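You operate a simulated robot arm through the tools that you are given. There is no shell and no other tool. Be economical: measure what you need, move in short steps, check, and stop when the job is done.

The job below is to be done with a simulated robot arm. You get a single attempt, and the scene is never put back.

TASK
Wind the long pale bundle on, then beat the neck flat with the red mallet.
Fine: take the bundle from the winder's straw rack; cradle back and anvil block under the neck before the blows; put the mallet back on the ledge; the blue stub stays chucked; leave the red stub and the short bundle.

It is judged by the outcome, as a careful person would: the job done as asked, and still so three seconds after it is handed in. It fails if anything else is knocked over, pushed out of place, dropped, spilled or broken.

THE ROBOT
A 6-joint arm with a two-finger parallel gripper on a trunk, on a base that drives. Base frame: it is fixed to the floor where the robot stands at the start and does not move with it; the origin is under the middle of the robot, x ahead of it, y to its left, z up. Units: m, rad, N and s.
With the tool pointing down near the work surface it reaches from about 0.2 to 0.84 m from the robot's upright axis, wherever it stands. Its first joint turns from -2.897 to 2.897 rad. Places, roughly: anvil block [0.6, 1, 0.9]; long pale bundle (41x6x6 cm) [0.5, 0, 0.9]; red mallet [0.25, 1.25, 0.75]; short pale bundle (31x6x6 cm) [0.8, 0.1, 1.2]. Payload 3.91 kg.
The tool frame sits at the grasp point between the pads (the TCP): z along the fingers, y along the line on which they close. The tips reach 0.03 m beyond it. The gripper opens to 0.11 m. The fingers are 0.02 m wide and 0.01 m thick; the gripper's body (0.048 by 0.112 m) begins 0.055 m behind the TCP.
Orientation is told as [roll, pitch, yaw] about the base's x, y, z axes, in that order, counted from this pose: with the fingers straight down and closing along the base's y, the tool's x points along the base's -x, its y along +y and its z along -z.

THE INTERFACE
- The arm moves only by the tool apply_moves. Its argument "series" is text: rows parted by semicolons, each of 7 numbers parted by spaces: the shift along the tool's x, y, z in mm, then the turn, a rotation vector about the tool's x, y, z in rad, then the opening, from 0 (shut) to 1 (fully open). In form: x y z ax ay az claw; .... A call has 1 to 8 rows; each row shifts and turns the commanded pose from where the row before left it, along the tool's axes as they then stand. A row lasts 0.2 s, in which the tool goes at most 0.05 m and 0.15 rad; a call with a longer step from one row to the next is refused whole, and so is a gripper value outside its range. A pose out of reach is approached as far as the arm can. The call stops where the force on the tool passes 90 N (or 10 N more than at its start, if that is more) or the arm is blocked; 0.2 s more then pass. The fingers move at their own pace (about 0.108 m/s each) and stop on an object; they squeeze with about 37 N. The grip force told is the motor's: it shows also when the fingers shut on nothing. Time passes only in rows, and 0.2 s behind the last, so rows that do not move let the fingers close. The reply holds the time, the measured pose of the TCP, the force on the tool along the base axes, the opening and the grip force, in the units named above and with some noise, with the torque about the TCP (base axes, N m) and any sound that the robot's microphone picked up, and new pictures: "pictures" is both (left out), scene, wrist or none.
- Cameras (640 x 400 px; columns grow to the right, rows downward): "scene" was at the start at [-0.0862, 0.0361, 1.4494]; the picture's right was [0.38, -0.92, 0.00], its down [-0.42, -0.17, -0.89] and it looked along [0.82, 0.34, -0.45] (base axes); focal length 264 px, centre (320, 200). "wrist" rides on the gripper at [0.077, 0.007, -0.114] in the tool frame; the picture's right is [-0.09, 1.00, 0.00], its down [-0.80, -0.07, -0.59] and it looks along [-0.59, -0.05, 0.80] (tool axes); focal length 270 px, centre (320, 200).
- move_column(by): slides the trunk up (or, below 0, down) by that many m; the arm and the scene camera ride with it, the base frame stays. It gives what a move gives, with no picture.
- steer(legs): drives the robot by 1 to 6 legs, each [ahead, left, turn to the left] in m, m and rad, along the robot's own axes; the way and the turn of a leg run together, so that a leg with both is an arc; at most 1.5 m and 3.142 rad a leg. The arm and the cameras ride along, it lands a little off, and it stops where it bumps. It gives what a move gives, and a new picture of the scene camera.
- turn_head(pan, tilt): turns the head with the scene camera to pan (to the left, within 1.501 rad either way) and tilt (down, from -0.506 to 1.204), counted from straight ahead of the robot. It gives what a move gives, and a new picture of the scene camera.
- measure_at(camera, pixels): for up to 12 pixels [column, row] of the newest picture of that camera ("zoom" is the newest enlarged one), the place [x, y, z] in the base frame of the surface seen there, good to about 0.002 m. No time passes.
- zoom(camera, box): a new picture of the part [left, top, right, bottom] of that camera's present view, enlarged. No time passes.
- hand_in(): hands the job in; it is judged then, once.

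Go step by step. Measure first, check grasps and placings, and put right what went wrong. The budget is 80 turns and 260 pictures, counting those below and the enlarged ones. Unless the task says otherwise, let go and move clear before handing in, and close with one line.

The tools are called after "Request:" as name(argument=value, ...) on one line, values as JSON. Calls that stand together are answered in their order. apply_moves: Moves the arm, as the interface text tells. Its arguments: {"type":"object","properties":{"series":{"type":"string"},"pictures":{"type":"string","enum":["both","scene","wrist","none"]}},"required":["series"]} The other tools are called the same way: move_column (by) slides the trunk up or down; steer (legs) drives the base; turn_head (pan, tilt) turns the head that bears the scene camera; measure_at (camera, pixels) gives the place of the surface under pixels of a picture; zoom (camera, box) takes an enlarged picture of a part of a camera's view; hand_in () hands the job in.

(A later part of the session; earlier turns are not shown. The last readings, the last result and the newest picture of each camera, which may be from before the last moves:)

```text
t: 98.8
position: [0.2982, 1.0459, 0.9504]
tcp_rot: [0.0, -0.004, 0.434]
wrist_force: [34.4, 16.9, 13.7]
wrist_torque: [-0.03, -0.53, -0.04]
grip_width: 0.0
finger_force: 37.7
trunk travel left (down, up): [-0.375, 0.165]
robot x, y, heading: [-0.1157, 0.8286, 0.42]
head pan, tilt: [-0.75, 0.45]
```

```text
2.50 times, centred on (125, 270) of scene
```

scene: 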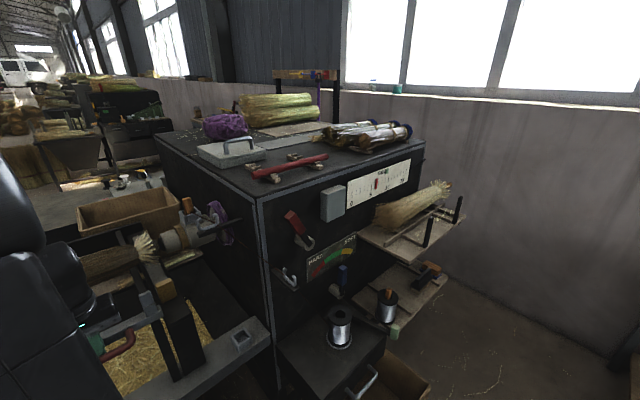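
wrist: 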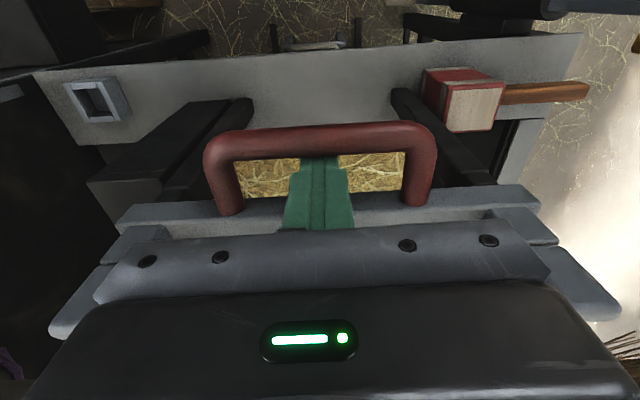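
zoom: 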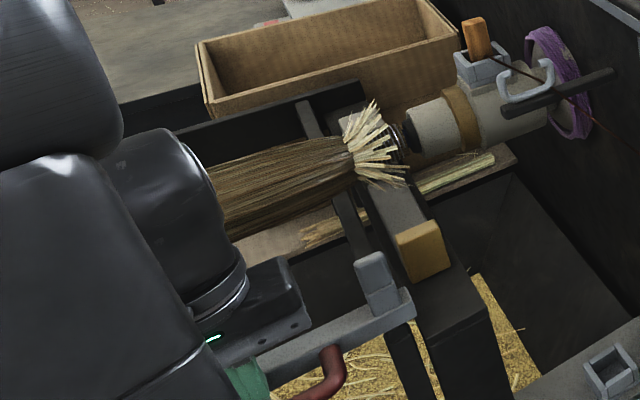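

Cradle is back at its stop (38 N). I ease off, lift out, and go over the brown anvil grip, turning the fingers to close fore-and-aft.

Request:
apply_moves(series="-14 0 0 0 0 0 0;0 0 -48 0 0 0 0;0 0 -48 0 0 0 0;0 0 -48 0 0 0 0;0 -45 0 0 0 0.145 0.5;0 -45 0 0 0 0.145 1;0 0 0 0 0 0.145 1;0 0 0 0 0 0.145 1", pictures="none")

Request:
apply_moves(series="0 0 0 0 0 0.145 1;0 0 0 0 0 0.145 1;0 0 0 0 0 0.145 1;0 0 0 0 0 0.145 1;0 0 0 0 0 0.145 1;0 0 0 0 0 0.145 1;0 0 0 0 0 0.12 1", pictures="wrist")

Request:
zoom(camera="scene", box=[100, 200, 260, 320])

Request:
measure_at(camera="zoom", pixels=[[220, 285], [250, 290], [190, 270], [225, 255], [260, 270], [225, 310], [160, 60], [180, 170], [150, 220], [195, 155], [210, 200], [320, 270]])

```text
t: 100.7
position: [0.338, 0.9623, 1.0926]
tcp_rot: [-0.005, 0.003, -0.148]
wrist_force: [-0.1, -0.1, 1.2]
wrist_torque: [-0.03, -0.03, 0.02]
grip_width: 0.1101
finger_force: 0.0
trunk travel left (down, up): [-0.375, 0.165]
robot x, y, heading: [-0.1156, 0.8277, 0.42]
head pan, tilt: [-0.75, 0.45]
```

```text
t: 102.2
position: [0.3382, 0.9633, 1.0924]
tcp_rot: [-0.004, -0.003, -1.14]
wrist_force: [0.1, -0.6, 0.1]
wrist_torque: [0.02, 0.03, -0.01]
grip_width: 0.1102
finger_force: 0.0
trunk travel left (down, up): [-0.375, 0.165]
robot x, y, heading: [-0.1113, 0.8304, 0.415]
head pan, tilt: [-0.75, 0.45]
```

wrist: 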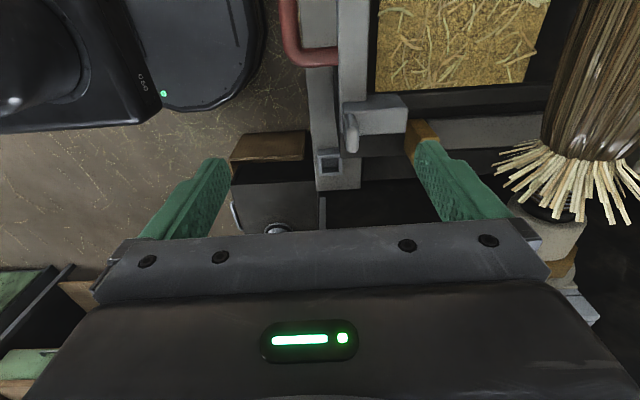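

```text
3.33 times, centred on (180, 260) of scene
```

zoom: 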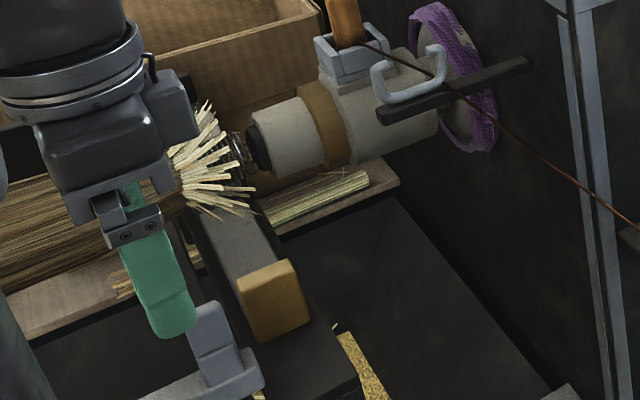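

```text
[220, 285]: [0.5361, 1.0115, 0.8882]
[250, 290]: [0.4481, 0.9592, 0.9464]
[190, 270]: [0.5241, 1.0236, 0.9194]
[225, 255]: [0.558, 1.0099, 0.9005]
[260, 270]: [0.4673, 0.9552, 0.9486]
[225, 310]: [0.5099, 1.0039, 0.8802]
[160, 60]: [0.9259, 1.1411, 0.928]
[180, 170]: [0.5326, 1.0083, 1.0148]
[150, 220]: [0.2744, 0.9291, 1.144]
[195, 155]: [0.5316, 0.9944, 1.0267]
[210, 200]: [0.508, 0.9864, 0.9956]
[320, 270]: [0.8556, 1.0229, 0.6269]
```

Request:
measure_at(camera="zoom", pixels=[[242, 283], [290, 264], [298, 280], [255, 300], [302, 290], [256, 335], [304, 318], [278, 272], [270, 320], [285, 300]])

Request:
measure_at(camera="wrist", pixels=[[425, 130], [412, 130], [435, 135], [375, 110], [352, 135], [400, 115], [420, 145], [345, 110], [520, 165], [560, 190]])

```text
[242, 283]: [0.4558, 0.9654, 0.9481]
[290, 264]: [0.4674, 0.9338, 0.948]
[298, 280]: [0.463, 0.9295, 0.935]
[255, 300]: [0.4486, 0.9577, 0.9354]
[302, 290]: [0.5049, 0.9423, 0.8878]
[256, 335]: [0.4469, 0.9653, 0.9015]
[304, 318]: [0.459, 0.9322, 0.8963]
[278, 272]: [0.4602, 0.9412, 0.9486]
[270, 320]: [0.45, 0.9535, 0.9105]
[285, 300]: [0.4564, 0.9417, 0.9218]
```

```text
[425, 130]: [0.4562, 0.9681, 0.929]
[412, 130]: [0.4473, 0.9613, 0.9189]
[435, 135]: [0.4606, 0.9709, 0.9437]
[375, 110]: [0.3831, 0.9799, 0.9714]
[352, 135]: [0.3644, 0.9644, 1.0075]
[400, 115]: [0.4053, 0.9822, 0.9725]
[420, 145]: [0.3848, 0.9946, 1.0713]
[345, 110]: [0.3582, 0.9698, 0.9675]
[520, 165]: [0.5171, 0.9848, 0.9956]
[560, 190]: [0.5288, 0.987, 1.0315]
```

Grip block: near face n≈0.805, top z 0.948, ~4 cm wide. I move over it with wide-open fingers and lower, the far finger behind the block.

Request:
apply_moves(series="-32 30 0 0 0 0 1;-32 30 0 0 0 0 1;0 26 0 0 0 0 1;0 0 45 0 0 0 1;0 0 45 0 0 0 1;0 0 40 0 0 0 1;0 0 14 0 0 0 1", pictures="both")

Request:
zoom(camera="scene", box=[100, 200, 260, 320])

```text
t: 103.8
position: [0.4427, 0.9404, 0.9487]
tcp_rot: [-0.004, -0.001, -1.137]
wrist_force: [0.5, -0.2, -0.9]
wrist_torque: [-0.02, 0.02, 0.0]
grip_width: 0.11
finger_force: 0.0
trunk travel left (down, up): [-0.375, 0.165]
robot x, y, heading: [-0.1156, 0.8285, 0.419]
head pan, tilt: [-0.75, 0.45]
```

scene: 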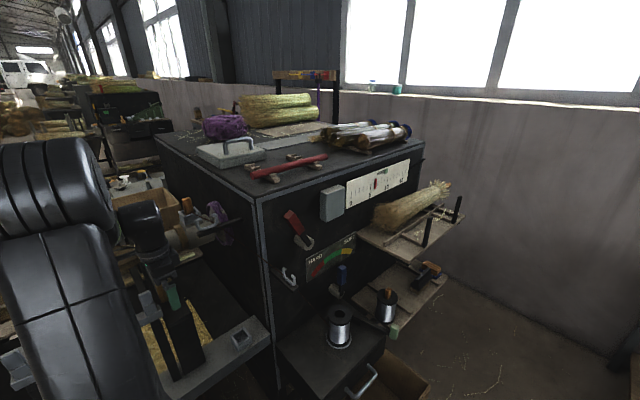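
wrist: 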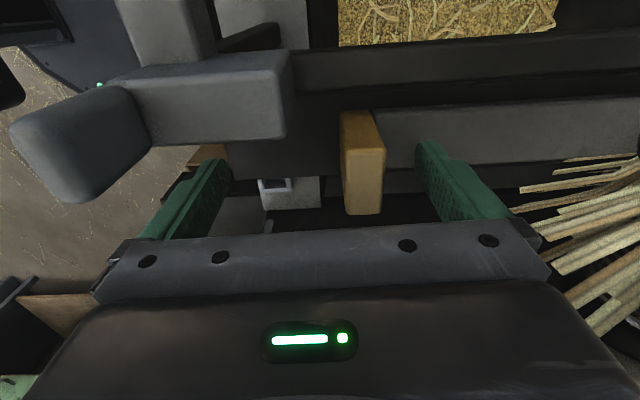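

```text
3.33 times, centred on (180, 260) of scene
```

zoom: 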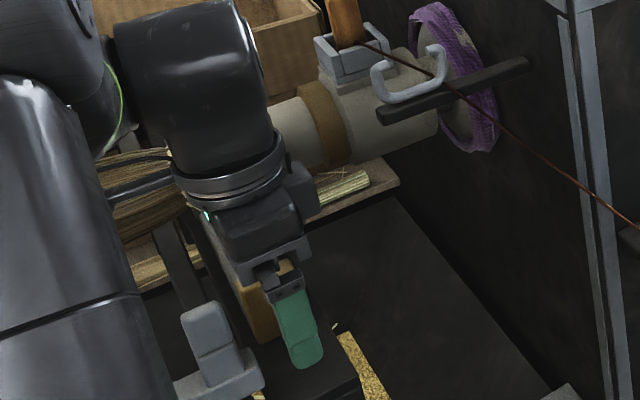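

The brown grip lies between the fingers. I close on it and pull in steps, watching force.

Request:
apply_moves(series="0 0 0 0 0 0 0.5;0 0 0 0 0 0 0;0 0 0 0 0 0 0;0 -20 0 0 0 0 0;0 -20 0 0 0 0 0;0 -20 0 0 0 0 0", pictures="both")

Request:
zoom(camera="scene", box=[60, 180, 260, 330])

```text
t: 105.2
position: [0.3842, 0.9163, 0.9492]
tcp_rot: [-0.007, 0.001, -1.138]
wrist_force: [-2.8, 0.3, -5.1]
wrist_torque: [0.3, -1.22, -1.02]
grip_width: 0.0201
finger_force: 44.6
trunk travel left (down, up): [-0.375, 0.165]
robot x, y, heading: [-0.1146, 0.8277, 0.422]
head pan, tilt: [-0.75, 0.45]
```

scene: 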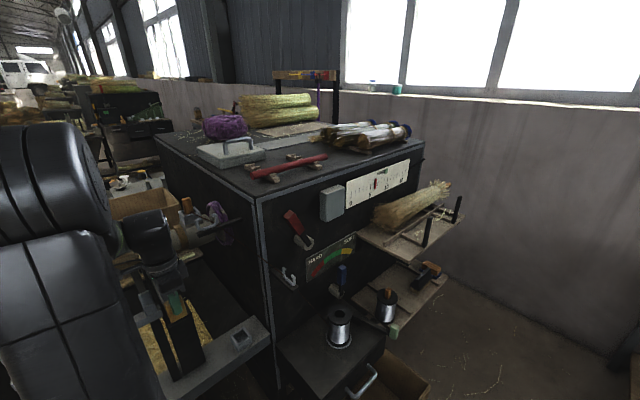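
wrist: 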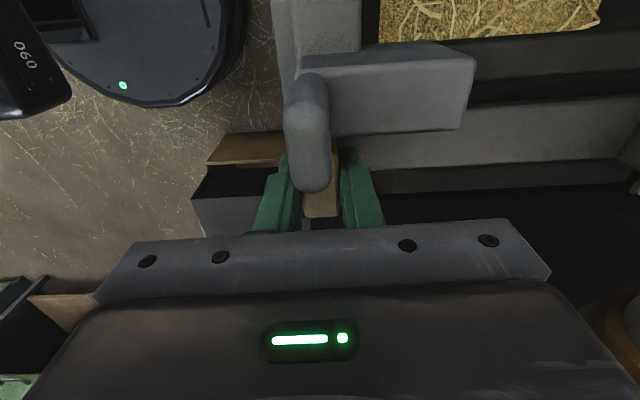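

```text
2.67 times, centred on (160, 255) of scene
```

zoom: 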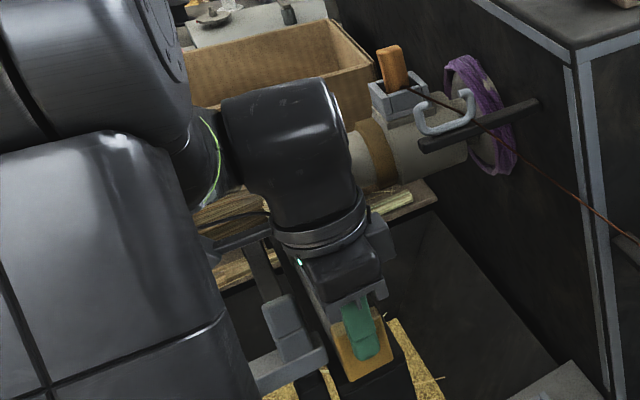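

The slide moves freely (≈0.085 m so far). I pull another 55 mm.

Request:
apply_moves(series="0 -20 0 0 0 0 0;0 -20 0 0 0 0 0;0 -15 0 0 0 0 0;0 0 0 0 0 0 0", pictures="both")

Request:
zoom(camera="scene", box=[60, 180, 260, 330])

```text
t: 106.2
position: [0.3532, 0.9023, 0.9503]
tcp_rot: [0.026, -0.004, -1.131]
wrist_force: [36.6, 16.3, -25.4]
wrist_torque: [0.58, 1.01, -0.95]
grip_width: 0.0208
finger_force: 44.9
trunk travel left (down, up): [-0.375, 0.165]
robot x, y, heading: [-0.1081, 0.8318, 0.423]
head pan, tilt: [-0.75, 0.45]
stopped in row 4: the force on the tool passed its limit (the readings are from after the stop); the commanded pose is now the measured one
```

scene: 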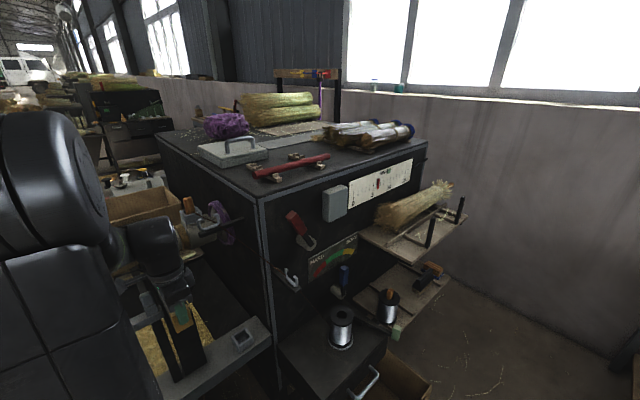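
wrist: 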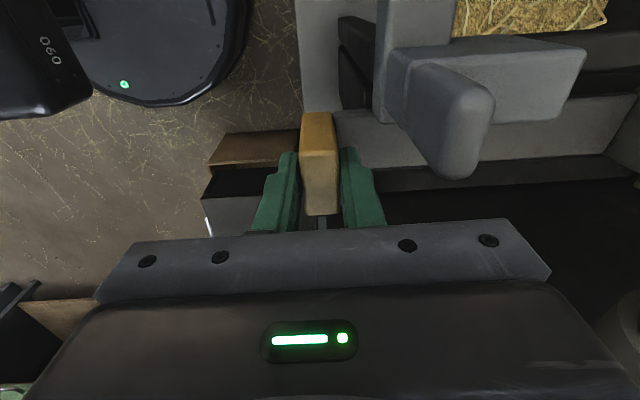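

```text
2.67 times, centred on (160, 255) of scene
```

zoom: 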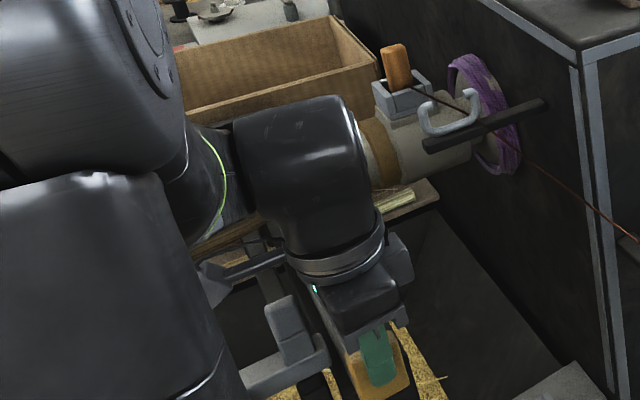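

The slide hit its stop after ≈0.12 m. I release, rise clear and check the anvil's place under the neck.

Request:
apply_moves(series="0 2 0 0 0 0 0.3;0 0 0 0 0 0 0.6;0 0 -45 0 0 0 0.7;0 0 -48 0 0 0 0.7;0 0 -48 0 0 0 0.7;0 0 -48 0 0 0 0.7;0 -40 0 0 0 0 1;0 -40 0 0 0 0 1", pictures="both")

Request:
zoom(camera="scene", box=[60, 190, 240, 325])

```text
t: 108.0
position: [0.267, 0.8601, 1.1409]
tcp_rot: [0.022, -0.004, -1.133]
wrist_force: [-0.6, -0.5, 0.7]
wrist_torque: [-0.01, -0.07, -0.01]
grip_width: 0.1099
finger_force: 0.0
trunk travel left (down, up): [-0.375, 0.165]
robot x, y, heading: [-0.1135, 0.826, 0.423]
head pan, tilt: [-0.75, 0.45]
```

scene: 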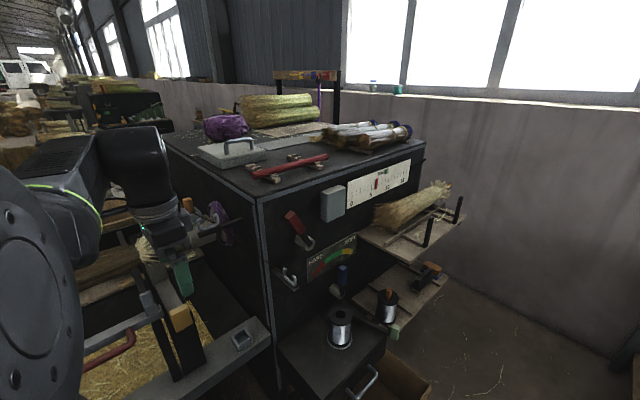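
wrist: 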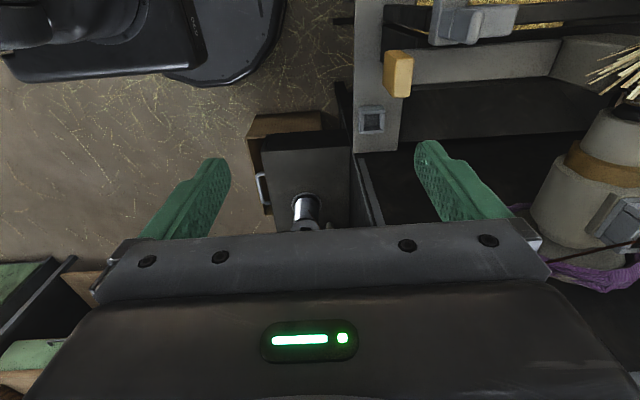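

```text
2.96 times, centred on (150, 258) of scene
```

zoom: 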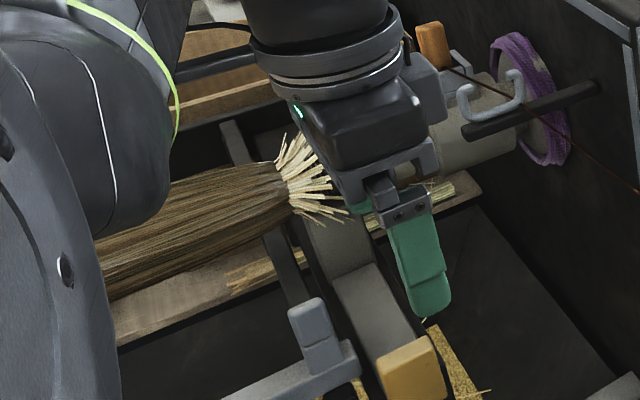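

The anvil head now sits below the fan at zoom (335,240). Next I move above the mallet on the ledge and look.

Request:
apply_moves(series="47 15 0 0 0 0 1;47 15 0 0 0 0 1;47 15 0 0 0 0 1;47 15 0 0 0 0 1;47 15 0 0 0 0 1;47 15 0 0 0 0 1;47 15 0 0 0 0 1;40 15 0 0 0 0 1", pictures="both")

Request:
zoom(camera="scene", box=[60, 190, 240, 325])

Request:
measure_at(camera="scene", pixels=[[158, 244], [161, 246], [154, 240], [150, 237], [146, 250], [165, 258], [155, 252], [162, 240]])

```text
t: 109.8
position: [0.2177, 1.2497, 1.141]
tcp_rot: [0.025, -0.006, -1.133]
wrist_force: [-1.4, 0.3, -0.2]
wrist_torque: [0.01, 0.02, 0.03]
grip_width: 0.11
finger_force: 0.0
trunk travel left (down, up): [-0.375, 0.165]
robot x, y, heading: [-0.1108, 0.8297, 0.426]
head pan, tilt: [-0.75, 0.45]
```

scene: 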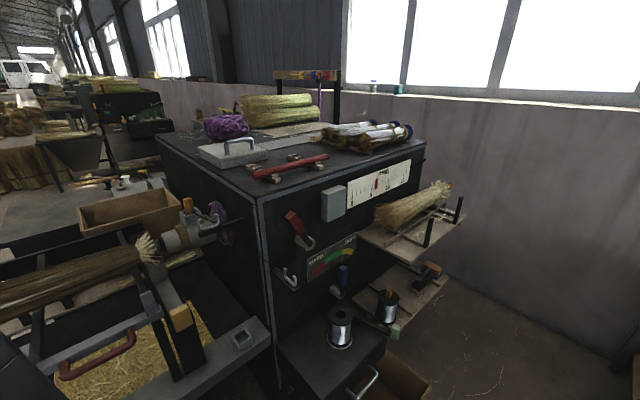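
wrist: 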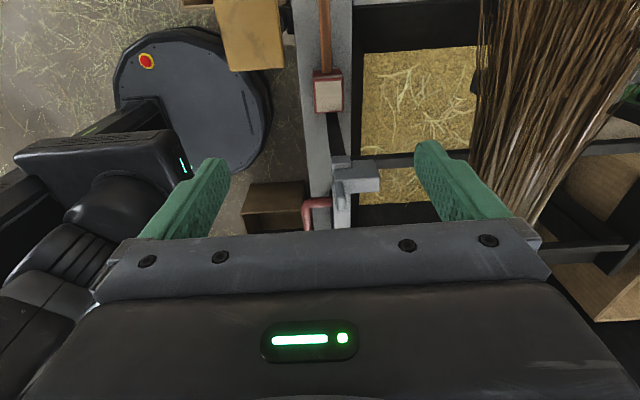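

```text
2.96 times, centred on (150, 258) of scene
```

zoom: 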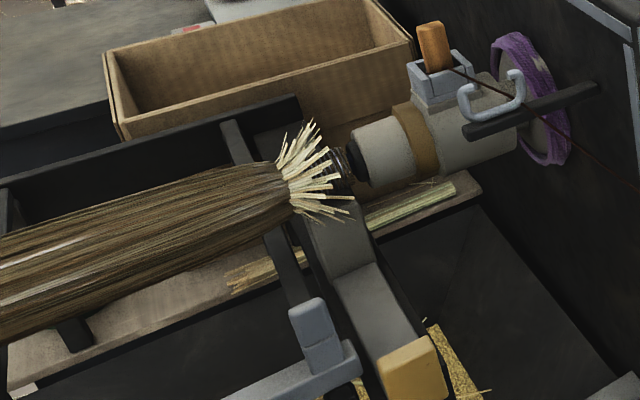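

```text
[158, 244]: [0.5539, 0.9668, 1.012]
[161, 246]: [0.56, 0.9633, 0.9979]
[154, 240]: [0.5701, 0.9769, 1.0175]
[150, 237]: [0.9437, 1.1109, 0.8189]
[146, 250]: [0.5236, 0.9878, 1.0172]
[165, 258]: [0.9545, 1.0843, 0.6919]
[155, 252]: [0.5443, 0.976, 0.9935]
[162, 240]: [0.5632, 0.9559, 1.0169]
```

The neck waist is near (0.55,0.97), top z≈1.02, with the anvil head below. I measure the anvil, rings and mallet.

Request:
measure_at(camera="zoom", pixels=[[318, 222], [345, 225], [365, 245], [340, 265], [350, 165], [345, 180], [288, 180], [275, 175], [262, 185], [300, 160], [380, 150], [365, 160]])

Request:
measure_at(camera="wrist", pixels=[[328, 95], [316, 95], [341, 95], [328, 78], [328, 108], [325, 60], [325, 40], [324, 20], [324, 5], [322, 40], [328, 40], [315, 72]])

Request:
zoom(camera="wrist", box=[260, 0, 400, 130])

```text
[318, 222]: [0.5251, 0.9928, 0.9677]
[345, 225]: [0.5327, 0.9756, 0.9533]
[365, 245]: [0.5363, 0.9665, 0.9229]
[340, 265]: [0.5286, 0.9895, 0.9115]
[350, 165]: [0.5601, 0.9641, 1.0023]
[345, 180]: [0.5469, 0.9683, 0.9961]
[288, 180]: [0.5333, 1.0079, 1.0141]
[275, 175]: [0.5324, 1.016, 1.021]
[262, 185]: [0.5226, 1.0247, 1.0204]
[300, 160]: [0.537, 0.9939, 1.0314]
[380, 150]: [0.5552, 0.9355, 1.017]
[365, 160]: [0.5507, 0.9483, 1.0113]
```

```text
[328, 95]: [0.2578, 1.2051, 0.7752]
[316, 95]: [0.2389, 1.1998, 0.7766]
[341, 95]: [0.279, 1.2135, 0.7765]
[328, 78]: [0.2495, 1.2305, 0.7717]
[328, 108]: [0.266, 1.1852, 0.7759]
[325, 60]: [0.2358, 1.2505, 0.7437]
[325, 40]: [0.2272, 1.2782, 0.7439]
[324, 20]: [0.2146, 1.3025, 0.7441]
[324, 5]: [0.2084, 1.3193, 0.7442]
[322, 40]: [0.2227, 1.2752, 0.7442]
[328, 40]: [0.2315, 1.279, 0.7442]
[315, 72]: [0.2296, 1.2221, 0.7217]
```

```text
3.08 times, centred on (330, 65) of wrist
```

zoom: 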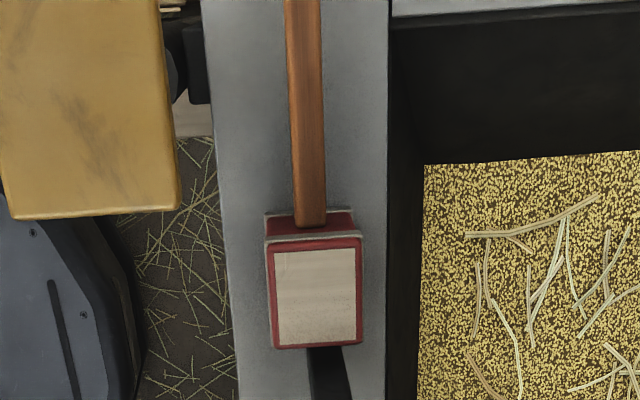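

Request:
measure_at(camera="wrist", pixels=[[283, 62], [280, 30], [277, 5], [282, 66], [250, 40]])

Request:
apply_moves(series="4 20 45 0 0 0 1;0 0 45 0 0 0 0.6;0 0 45 0 0 0 0.4;0 0 0 0 0 0 0.4", pictures="wrist")

```text
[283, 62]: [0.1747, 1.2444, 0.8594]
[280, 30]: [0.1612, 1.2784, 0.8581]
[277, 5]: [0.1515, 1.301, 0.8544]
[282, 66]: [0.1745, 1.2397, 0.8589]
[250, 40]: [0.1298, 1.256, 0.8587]
```

```text
t: 110.8
position: [0.2401, 1.2604, 1.0072]
tcp_rot: [0.025, -0.007, -1.131]
wrist_force: [0.7, 0.2, 0.4]
wrist_torque: [-0.02, -0.02, 0.02]
grip_width: 0.044
finger_force: 0.0
trunk travel left (down, up): [-0.375, 0.165]
robot x, y, heading: [-0.1148, 0.8284, 0.421]
head pan, tilt: [-0.75, 0.45]
```

wrist: 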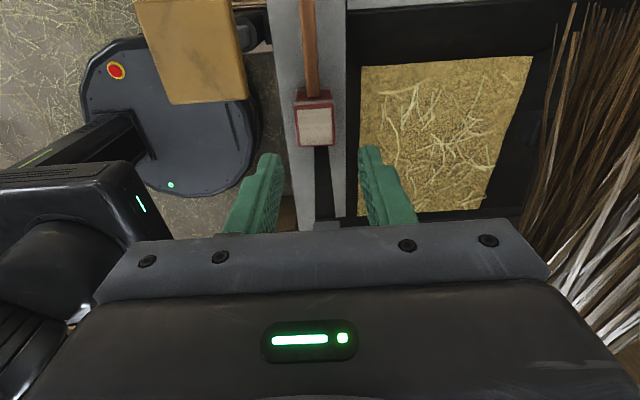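

The plate edge clears the gripper body by about 1 cm. I descend to the mallet handle.

Request:
apply_moves(series="0 2 45 0 0 0 0.4;0 0 48 0 0 0 0.4;0 0 48 0 0 0 0.4;0 0 48 0 0 0 0.4;0 0 45 0 0 0 0.4;0 0 33 0 0 0 0.4;0 0 0 0 0 0 0.4", pictures="wrist")

```text
t: 112.1
position: [0.2499, 1.2682, 0.7669]
tcp_rot: [0.042, 0.005, -1.121]
wrist_force: [-8.0, -7.4, 43.3]
wrist_torque: [-1.07, 1.01, 0.08]
grip_width: 0.0488
finger_force: 4.2
trunk travel left (down, up): [-0.375, 0.165]
robot x, y, heading: [-0.1085, 0.8289, 0.422]
head pan, tilt: [-0.75, 0.45]
stopped in row 6: the force on the tool passed its limit (the readings are from after the stop); the commanded pose is now the measured one
```

wrist: 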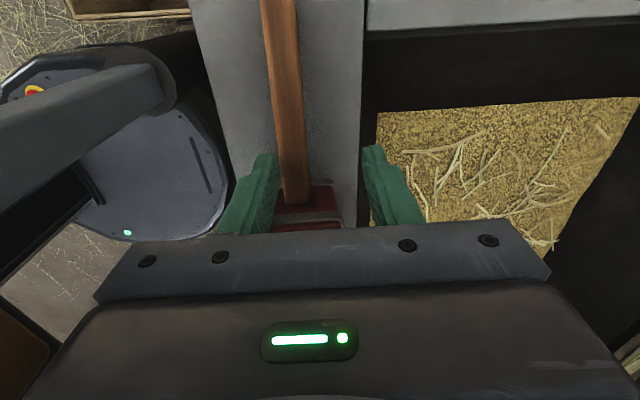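

Contact stopped the descent 3 cm too high, and the tool has been nudged ~1 cm forward. I look at the gripper from the head before going on.

Request:
turn_head(pan=0.55, tilt=0.85)

Request:
zoom(camera="scene", box=[180, 40, 480, 240])

```text
t: 113.6
position: [0.2494, 1.2662, 0.7665]
tcp_rot: [0.048, 0.008, -1.123]
wrist_force: [-8.4, -4.6, 69.2]
wrist_torque: [-1.45, 1.45, 0.02]
grip_width: 0.0475
finger_force: 3.6
trunk travel left (down, up): [-0.375, 0.165]
robot x, y, heading: [-0.1136, 0.8292, 0.419]
head pan, tilt: [0.55, 0.85]
```

scene: 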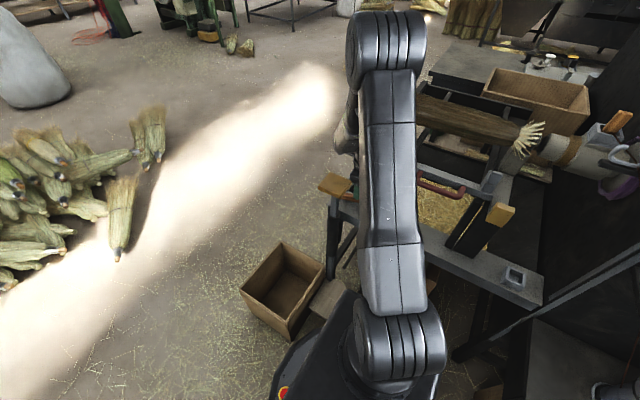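

```text
2.00 times, centred on (330, 140) of scene
```

zoom: 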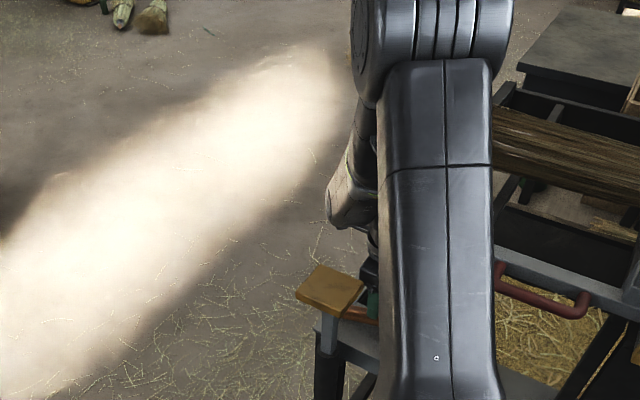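

The fingers were being spread: the near fingertip caught the handle's edge. I raise, shift 12 mm toward me, open wider, and look.

Request:
apply_moves(series="0 0 -30 0 0 0 0.5;0 0 -30 0 0 0 0.65;0 -12 0 0 0 0 0.65;0 0 0 0 0 0 0.65", pictures="wrist")

Request:
zoom(camera="wrist", box=[180, 0, 440, 240])

Request:
measure_at(camera="wrist", pixels=[[290, 60], [282, 60], [298, 60], [293, 110], [286, 110], [301, 110], [291, 20], [304, 150], [320, 160], [230, 60], [247, 30], [300, 80]])

```text
t: 114.6
position: [0.2381, 1.2637, 0.8213]
tcp_rot: [0.038, -0.002, -1.123]
wrist_force: [0.2, 0.7, -0.1]
wrist_torque: [0.0, -0.01, 0.03]
grip_width: 0.0716
finger_force: 0.2
trunk travel left (down, up): [-0.375, 0.165]
robot x, y, heading: [-0.1099, 0.8309, 0.422]
head pan, tilt: [0.55, 0.85]
```

wrist: 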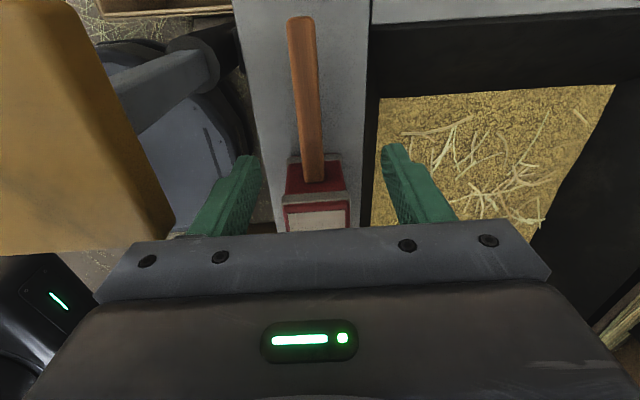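

```text
1.67 times, centred on (310, 120) of wrist
```

zoom: 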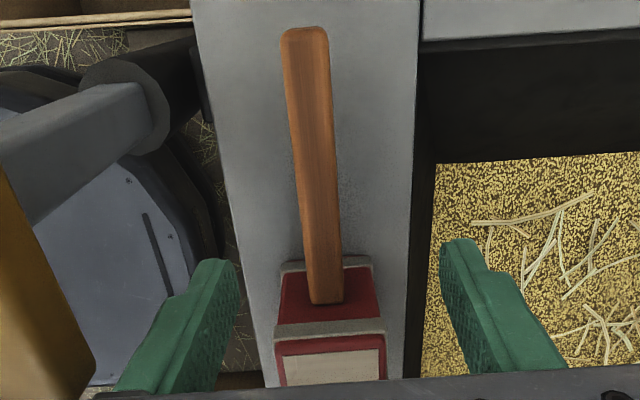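

```text
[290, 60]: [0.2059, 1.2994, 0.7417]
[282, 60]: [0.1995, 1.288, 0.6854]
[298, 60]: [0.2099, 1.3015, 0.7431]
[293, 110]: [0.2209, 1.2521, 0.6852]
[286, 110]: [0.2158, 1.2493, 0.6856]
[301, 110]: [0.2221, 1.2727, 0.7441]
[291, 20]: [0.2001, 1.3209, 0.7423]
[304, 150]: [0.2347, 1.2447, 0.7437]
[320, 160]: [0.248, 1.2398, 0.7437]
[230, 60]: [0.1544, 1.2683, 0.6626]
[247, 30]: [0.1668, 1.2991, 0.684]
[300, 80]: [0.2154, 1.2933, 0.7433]
```

Handle line now sits at n≈0.7345, 7 mm from the tool centre with ample room inside the 72 mm opening. I descend and grip.

Request:
apply_moves(series="0 -2 40 0 0 0 0.65;0 0 30 0 0 0 0.65;0 0 12 0 0 0 0.65;0 0 0 0 0 0 0.3;0 0 0 0 0 0 0;0 0 0 0 0 0 0", pictures="wrist")

```text
t: 116.0
position: [0.2404, 1.2618, 0.7407]
tcp_rot: [0.04, -0.001, -1.123]
wrist_force: [-1.2, 0.8, 5.3]
wrist_torque: [-0.21, 0.18, -0.04]
grip_width: 0.018
finger_force: 37.3
trunk travel left (down, up): [-0.375, 0.165]
robot x, y, heading: [-0.1115, 0.83, 0.422]
head pan, tilt: [0.55, 0.85]
5 turns are left
```

wrist: 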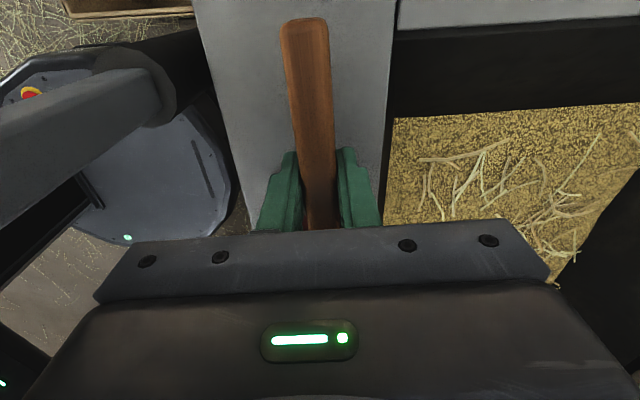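

Mallet handle is gripped (18 mm) with only five turns left, so I batch: lift, turn the mallet so its head points at the machine, and carry it above the neck.

Request:
move_column(by=0.08)

Request:
apply_moves(series="0 0 -45 0 0 0 0;0 0 -45 0 0 0 0;0 0 -45 0 0 0 0;0 0 -45 0 0 0 0;0 0 -45 0 0 0 0;0 0 -45 0 0 0 0;0 0 -45 0 0 0 0;0 0 -45 0 0 0 0", pictures="none")

Request:
apply_moves(series="0 0 0 0 0 -0.141 0;0 0 0 0 0 -0.141 0;0 0 0 0 0 -0.141 0;0 0 0 0 0 -0.141 0;0 0 0 0 0 -0.141 0;0 0 0 0 0 -0.141 0;0 0 0 0 0 -0.141 0;0 0 0 0 0 -0.141 0", pictures="none")

Request:
apply_moves(series="0 0 0 0 0 -0.141 0;0 0 0 0 0 -0.141 0;0 0 0 0 0 -0.141 0;-13.2 -42.5 0 0 0 0 0;-13.2 -42.5 0 0 0 0 0;-13.2 -42.5 0 0 0 0 0;-13.2 -42.5 0 0 0 0 0;-13.2 -42.5 0 0 0 0 0", pictures="none")

Request:
apply_moves(series="-13.2 -42.5 0 0 0 0 0;-13.2 -42.5 0 0 0 0 0;-13.2 -42.5 0 0 0 0 0;-13.2 -42.5 0 0 0 0 0;0 0 0 0 0 0 0", pictures="wrist")

Request:
turn_head(pan=-0.6, tilt=0.5)

Request:
zoom(camera="scene", box=[60, 120, 300, 300])

```text
t: 117.2
position: [0.2401, 1.2614, 0.8203]
tcp_rot: [0.038, -0.002, -1.125]
wrist_force: [0.7, -1.1, -3.2]
wrist_torque: [0.16, 0.09, -0.04]
grip_width: 0.0181
finger_force: 37.5
trunk travel left (down, up): [-0.455, 0.085]
robot x, y, heading: [-0.1126, 0.8286, 0.421]
head pan, tilt: [0.55, 0.85]
```

```text
t: 119.0
position: [0.2247, 1.2555, 1.1806]
tcp_rot: [0.038, -0.001, -1.124]
wrist_force: [-0.4, 0.1, -2.5]
wrist_torque: [0.1, 0.06, -0.01]
grip_width: 0.0177
finger_force: 37.2
trunk travel left (down, up): [-0.455, 0.085]
robot x, y, heading: [-0.1113, 0.8252, 0.416]
head pan, tilt: [0.55, 0.85]
```

```text
t: 120.8
position: [0.2266, 1.2545, 1.179]
tcp_rot: [0.016, -0.034, 0.008]
wrist_force: [0.5, 0.5, -2.9]
wrist_torque: [0.0, 0.13, 0.0]
grip_width: 0.0176
finger_force: 36.7
trunk travel left (down, up): [-0.455, 0.085]
robot x, y, heading: [-0.1094, 0.8285, 0.421]
head pan, tilt: [0.55, 0.85]
```

```text
t: 122.5
position: [0.3755, 1.0883, 1.1788]
tcp_rot: [0.002, -0.037, 0.427]
wrist_force: [-0.4, 0.5, -3.9]
wrist_torque: [-0.07, 0.13, 0.02]
grip_width: 0.0177
finger_force: 36.5
trunk travel left (down, up): [-0.455, 0.085]
robot x, y, heading: [-0.1128, 0.8298, 0.426]
head pan, tilt: [0.55, 0.85]
```

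```text
t: 123.8
position: [0.491, 0.9561, 1.1802]
tcp_rot: [0.001, -0.04, 0.426]
wrist_force: [0.4, -0.8, -3.1]
wrist_torque: [-0.03, 0.12, -0.03]
grip_width: 0.0177
finger_force: 37.5
trunk travel left (down, up): [-0.455, 0.085]
robot x, y, heading: [-0.1135, 0.8327, 0.424]
head pan, tilt: [0.55, 0.85]
```

wrist: 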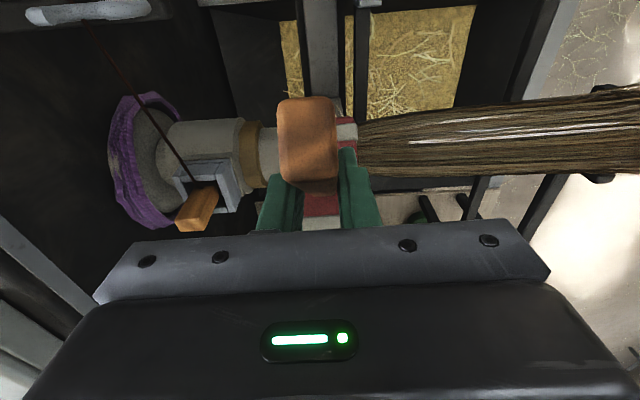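

```text
t: 125.1
position: [0.4915, 0.9575, 1.1809]
tcp_rot: [0.001, -0.039, 0.428]
wrist_force: [-0.3, 0.2, -3.0]
wrist_torque: [-0.02, 0.08, 0.02]
grip_width: 0.0177
finger_force: 36.8
trunk travel left (down, up): [-0.455, 0.085]
robot x, y, heading: [-0.1127, 0.8303, 0.42]
head pan, tilt: [-0.6, 0.499]
```

scene: 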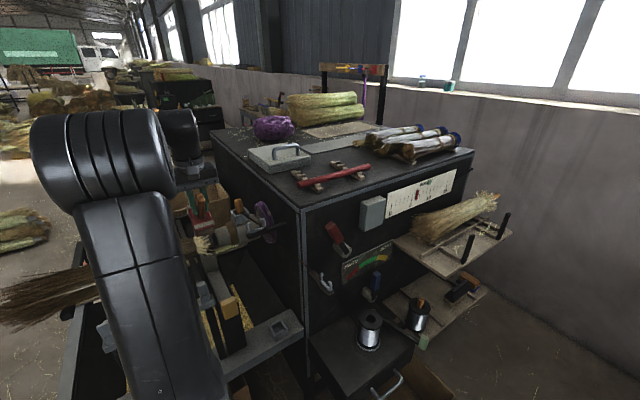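

```text
2.22 times, centred on (180, 210) of scene
4 turns are left
```

zoom: 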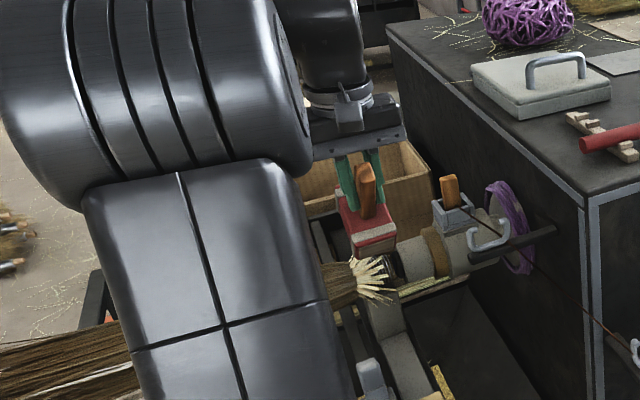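

Mallet head is level above the neck (zoom (370,235)); it needs 15 mm more forward to centre over the anvil. I lower to contact, then give four blows and check.

Request:
apply_moves(series="-15 0 0 0 0 0 0;0 0 40 0 0 0 0;0 0 30 0 0 0 0;0 0 10 0 0 0 0;0 0 10 0 0 0 0;0 0 8 0 0 0 0;0 0 8 0 0 0 0;0 0 6 0 0 0 0", pictures="scene")

Request:
zoom(camera="scene", box=[120, 170, 280, 290])

Request:
apply_moves(series="0 0 -48 0 0 0 0;0 0 -40 0 0 0 0;0 0 0 0 0 0 0;0 0 42 0 0 0 0;0 0 48 0 0 0 0", pictures="none")

Request:
apply_moves(series="0 0 -48 0 0 0 0;0 0 -40 0 0 0 0;0 0 0 0 0 0 0;0 0 42 0 0 0 0;0 0 48 0 0 0 0", pictures="none")

Request:
apply_moves(series="0 0 -48 0 0 0 0;0 0 -40 0 0 0 0;0 0 0 0 0 0 0;0 0 42 0 0 0 0;0 0 48 0 0 0 0", pictures="none")

Request:
apply_moves(series="0 0 -48 0 0 0 0;0 0 -48 0 0 0 0;0 0 0 0 0 0 0", pictures="both")

Request:
zoom(camera="scene", box=[120, 170, 280, 290])

```text
t: 126.9
position: [0.502, 0.9596, 1.0887]
tcp_rot: [-0.004, -0.058, 0.429]
wrist_force: [-37.7, -7.3, 42.6]
wrist_torque: [0.65, 0.95, 0.69]
grip_width: 0.0179
finger_force: 36.7
trunk travel left (down, up): [-0.455, 0.085]
robot x, y, heading: [-0.1139, 0.832, 0.424]
head pan, tilt: [-0.6, 0.499]
stopped in row 8: the force on the tool passed its limit (the readings are from after the stop); the commanded pose is now the measured one
```

scene: 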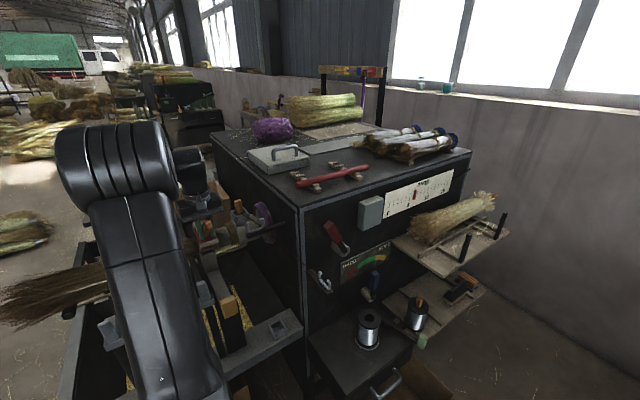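

```text
3.33 times, centred on (200, 230) of scene
```

zoom: 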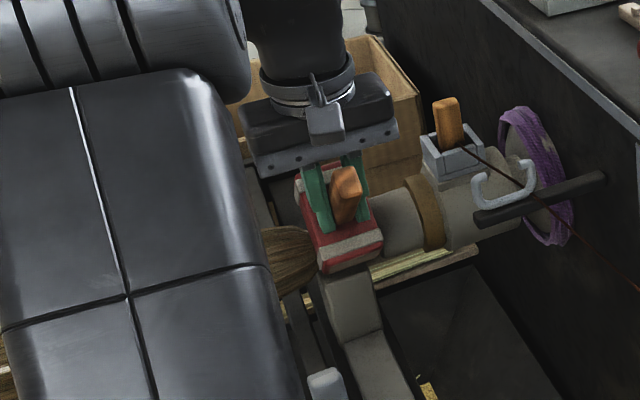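

```text
t: 128.1
position: [0.503, 0.9595, 1.0884]
tcp_rot: [-0.006, -0.061, 0.428]
wrist_force: [-44.1, -17.7, 66.2]
wrist_torque: [0.81, 0.7, 0.6]
grip_width: 0.0176
finger_force: 37.0
trunk travel left (down, up): [-0.455, 0.085]
robot x, y, heading: [-0.1167, 0.8272, 0.425]
head pan, tilt: [-0.6, 0.499]
```

```text
t: 129.3
position: [0.5037, 0.9567, 1.0887]
tcp_rot: [-0.006, -0.061, 0.428]
wrist_force: [-41.7, -15.8, 63.8]
wrist_torque: [0.92, 0.66, 0.68]
grip_width: 0.018
finger_force: 36.6
trunk travel left (down, up): [-0.455, 0.085]
robot x, y, heading: [-0.1111, 0.8281, 0.423]
head pan, tilt: [-0.6, 0.499]
```

```text
t: 130.5
position: [0.5037, 0.9585, 1.0895]
tcp_rot: [-0.007, -0.064, 0.428]
wrist_force: [-44.6, -20.3, 72.9]
wrist_torque: [0.9, 0.54, 0.59]
grip_width: 0.018
finger_force: 36.6
trunk travel left (down, up): [-0.455, 0.085]
robot x, y, heading: [-0.1139, 0.8307, 0.426]
head pan, tilt: [-0.6, 0.499]
```

```text
t: 131.3
position: [0.5107, 0.9611, 1.1682]
tcp_rot: [-0.002, -0.049, 0.428]
wrist_force: [-0.3, 0.2, -3.1]
wrist_torque: [0.01, 0.07, -0.04]
grip_width: 0.0179
finger_force: 37.3
trunk travel left (down, up): [-0.455, 0.085]
robot x, y, heading: [-0.1148, 0.833, 0.42]
head pan, tilt: [-0.6, 0.499]
```

scene: 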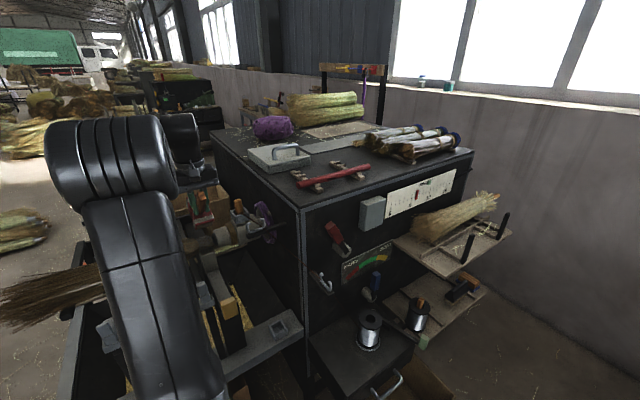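
wrist: 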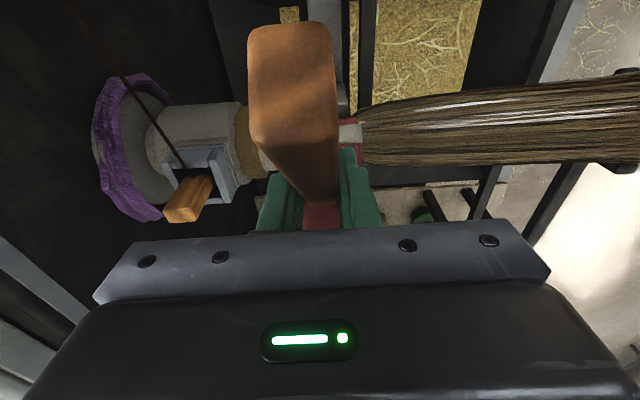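

```text
3.33 times, centred on (200, 230) of scene
3 turns are left
```

zoom: 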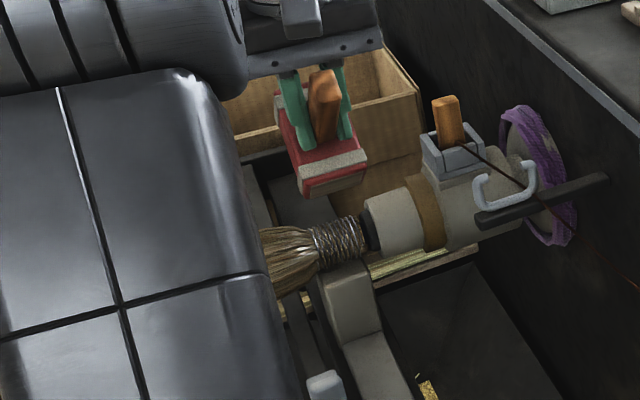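

The fan is gone and the neck now shows smooth flat wire rings (zoom (340,245)): the blows worked. The mallet has pitched in the grip; I measure that and carry it back above its place on the ledge.

Request:
measure_at(camera="wrist", pixels=[[290, 30], [290, 60], [290, 100], [292, 120], [305, 150], [312, 175], [320, 195], [320, 218], [347, 132], [347, 150], [350, 160], [262, 100]])

Request:
measure_at(camera="zoom", pixels=[[325, 80], [325, 100], [325, 135], [290, 140], [335, 165], [335, 188], [280, 105], [310, 175], [340, 240], [330, 250]])

Request:
apply_moves(series="15 0 -20 0 0 0 0;13.2 42.5 0 0 0 0 0;13.2 42.5 0 0 0 0 0;13.2 42.5 0 0 0 0 0;13.2 42.5 0 0 0 0 0;13.2 42.5 0 0 0 0 0;13.2 42.5 0 0 0 0 0;13.2 42.5 0 0 0 0 0", pictures="none")

Request:
apply_moves(series="13.2 42.5 0 0 0 0 0;13.2 42.5 0 0 0 0 0;0 0 0 0 0 0.141 0;0 0 0 0 0 0.141 0;0 0 0 0 0 0.141 0;0 0 0 0 0 0.141 0;0 0 0 0 0 0.141 0;0 0 0 0 0 0.141 0", pictures="none")

Request:
apply_moves(series="0 0 0 0 0 0.141 0;0 0 0 0 0 0.141 0;0 0 0 0 0 0.141 0;0 0 0 0 0 0.141 0;0 0 0 0 0 0.141 0;0 0 0 0 0 0 0", pictures="none")

Request:
move_column(by=-0.08)

Request:
apply_moves(series="0 0 40 0 0 0 0;0 0 40 0 0 0 0;0 0 40 0 0 0 0;0 0 40 0 0 0 0;0 0 30 0 0 0 0;0 0 0 0 0 0 0", pictures="wrist")

Request:
turn_head(pan=1.0, tilt=0.65)

Request:
zoom(camera="scene", box=[280, 100, 600, 320])

Request:
measure_at(camera="wrist", pixels=[[290, 30], [290, 60], [290, 100], [292, 120], [305, 150], [312, 175], [320, 195], [320, 218], [347, 132], [347, 150], [350, 160], [330, 70]])

```text
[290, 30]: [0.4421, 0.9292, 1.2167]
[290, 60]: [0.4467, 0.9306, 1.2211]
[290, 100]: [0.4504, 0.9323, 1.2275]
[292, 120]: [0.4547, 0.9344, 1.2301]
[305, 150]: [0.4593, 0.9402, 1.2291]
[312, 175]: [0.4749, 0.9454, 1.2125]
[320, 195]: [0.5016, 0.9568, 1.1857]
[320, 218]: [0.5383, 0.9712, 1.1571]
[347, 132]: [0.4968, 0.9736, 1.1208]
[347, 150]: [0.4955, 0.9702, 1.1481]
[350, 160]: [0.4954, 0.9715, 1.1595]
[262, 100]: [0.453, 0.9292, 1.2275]
```

```text
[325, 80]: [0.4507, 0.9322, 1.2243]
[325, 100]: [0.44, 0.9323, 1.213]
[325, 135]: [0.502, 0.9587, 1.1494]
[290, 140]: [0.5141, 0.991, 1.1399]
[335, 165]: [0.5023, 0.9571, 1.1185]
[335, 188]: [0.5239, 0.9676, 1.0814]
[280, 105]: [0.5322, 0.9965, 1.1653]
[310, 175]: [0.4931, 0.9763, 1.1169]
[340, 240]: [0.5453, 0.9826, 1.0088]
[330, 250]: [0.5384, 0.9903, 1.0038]
```

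```text
t: 133.1
position: [0.2872, 1.1859, 1.1827]
tcp_rot: [-0.001, -0.049, 0.429]
wrist_force: [0.7, 0.1, -2.3]
wrist_torque: [-0.04, 0.07, 0.04]
grip_width: 0.0177
finger_force: 37.0
trunk travel left (down, up): [-0.455, 0.085]
robot x, y, heading: [-0.1111, 0.8354, 0.422]
head pan, tilt: [-0.6, 0.499]
```

```text
t: 134.9
position: [0.2244, 1.2517, 1.1824]
tcp_rot: [0.035, -0.035, -0.421]
wrist_force: [0.1, -0.6, -3.8]
wrist_torque: [0.03, 0.05, 0.0]
grip_width: 0.0179
finger_force: 36.8
trunk travel left (down, up): [-0.455, 0.085]
robot x, y, heading: [-0.1115, 0.8322, 0.423]
head pan, tilt: [-0.6, 0.499]
```

```text
t: 136.3
position: [0.2244, 1.2532, 1.183]
tcp_rot: [0.049, -0.003, -1.125]
wrist_force: [0.2, 0.2, -3.1]
wrist_torque: [0.07, 0.03, -0.02]
grip_width: 0.0178
finger_force: 36.7
trunk travel left (down, up): [-0.455, 0.085]
robot x, y, heading: [-0.1122, 0.8321, 0.426]
head pan, tilt: [-0.6, 0.499]
```

```text
t: 137.5
position: [0.2254, 1.2526, 1.1028]
tcp_rot: [0.048, -0.004, -1.124]
wrist_force: [-0.9, 0.7, -1.9]
wrist_torque: [0.05, 0.04, -0.01]
grip_width: 0.0178
finger_force: 37.2
trunk travel left (down, up): [-0.375, 0.165]
robot x, y, heading: [-0.1111, 0.8304, 0.421]
head pan, tilt: [-0.6, 0.499]
```

```text
t: 138.9
position: [0.233, 1.2609, 0.9131]
tcp_rot: [0.05, -0.003, -1.125]
wrist_force: [0.6, 0.0, -3.4]
wrist_torque: [0.06, 0.09, 0.06]
grip_width: 0.0177
finger_force: 37.3
trunk travel left (down, up): [-0.375, 0.165]
robot x, y, heading: [-0.1144, 0.8285, 0.422]
head pan, tilt: [-0.6, 0.499]
```

wrist: 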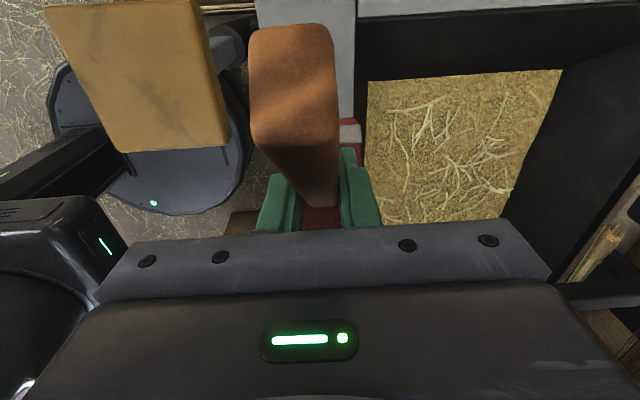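

```text
t: 140.6
position: [0.2329, 1.26, 0.9139]
tcp_rot: [0.049, -0.004, -1.125]
wrist_force: [-0.8, -0.7, -3.1]
wrist_torque: [0.09, 0.04, 0.01]
grip_width: 0.018
finger_force: 37.6
trunk travel left (down, up): [-0.375, 0.165]
robot x, y, heading: [-0.1145, 0.8294, 0.426]
head pan, tilt: [1.0, 0.649]
```

scene: 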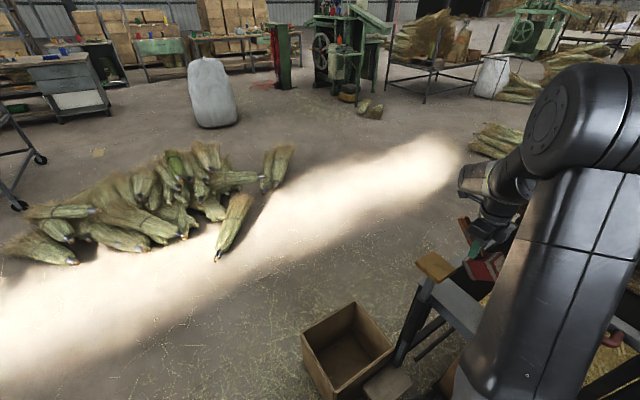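

```text
1.82 times, centred on (440, 210) of scene
```

zoom: 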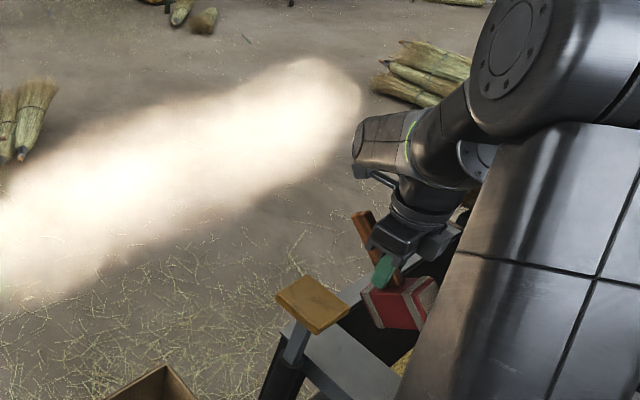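

```text
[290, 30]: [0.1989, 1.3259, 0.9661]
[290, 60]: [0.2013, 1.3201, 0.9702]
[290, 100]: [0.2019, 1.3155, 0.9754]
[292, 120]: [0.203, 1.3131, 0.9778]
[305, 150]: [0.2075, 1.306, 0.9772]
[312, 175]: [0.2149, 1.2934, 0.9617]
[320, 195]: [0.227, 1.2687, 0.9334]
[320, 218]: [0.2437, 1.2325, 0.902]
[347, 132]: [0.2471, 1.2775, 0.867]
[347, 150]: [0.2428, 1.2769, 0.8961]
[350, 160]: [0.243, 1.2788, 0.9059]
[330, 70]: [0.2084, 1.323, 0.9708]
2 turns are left
```

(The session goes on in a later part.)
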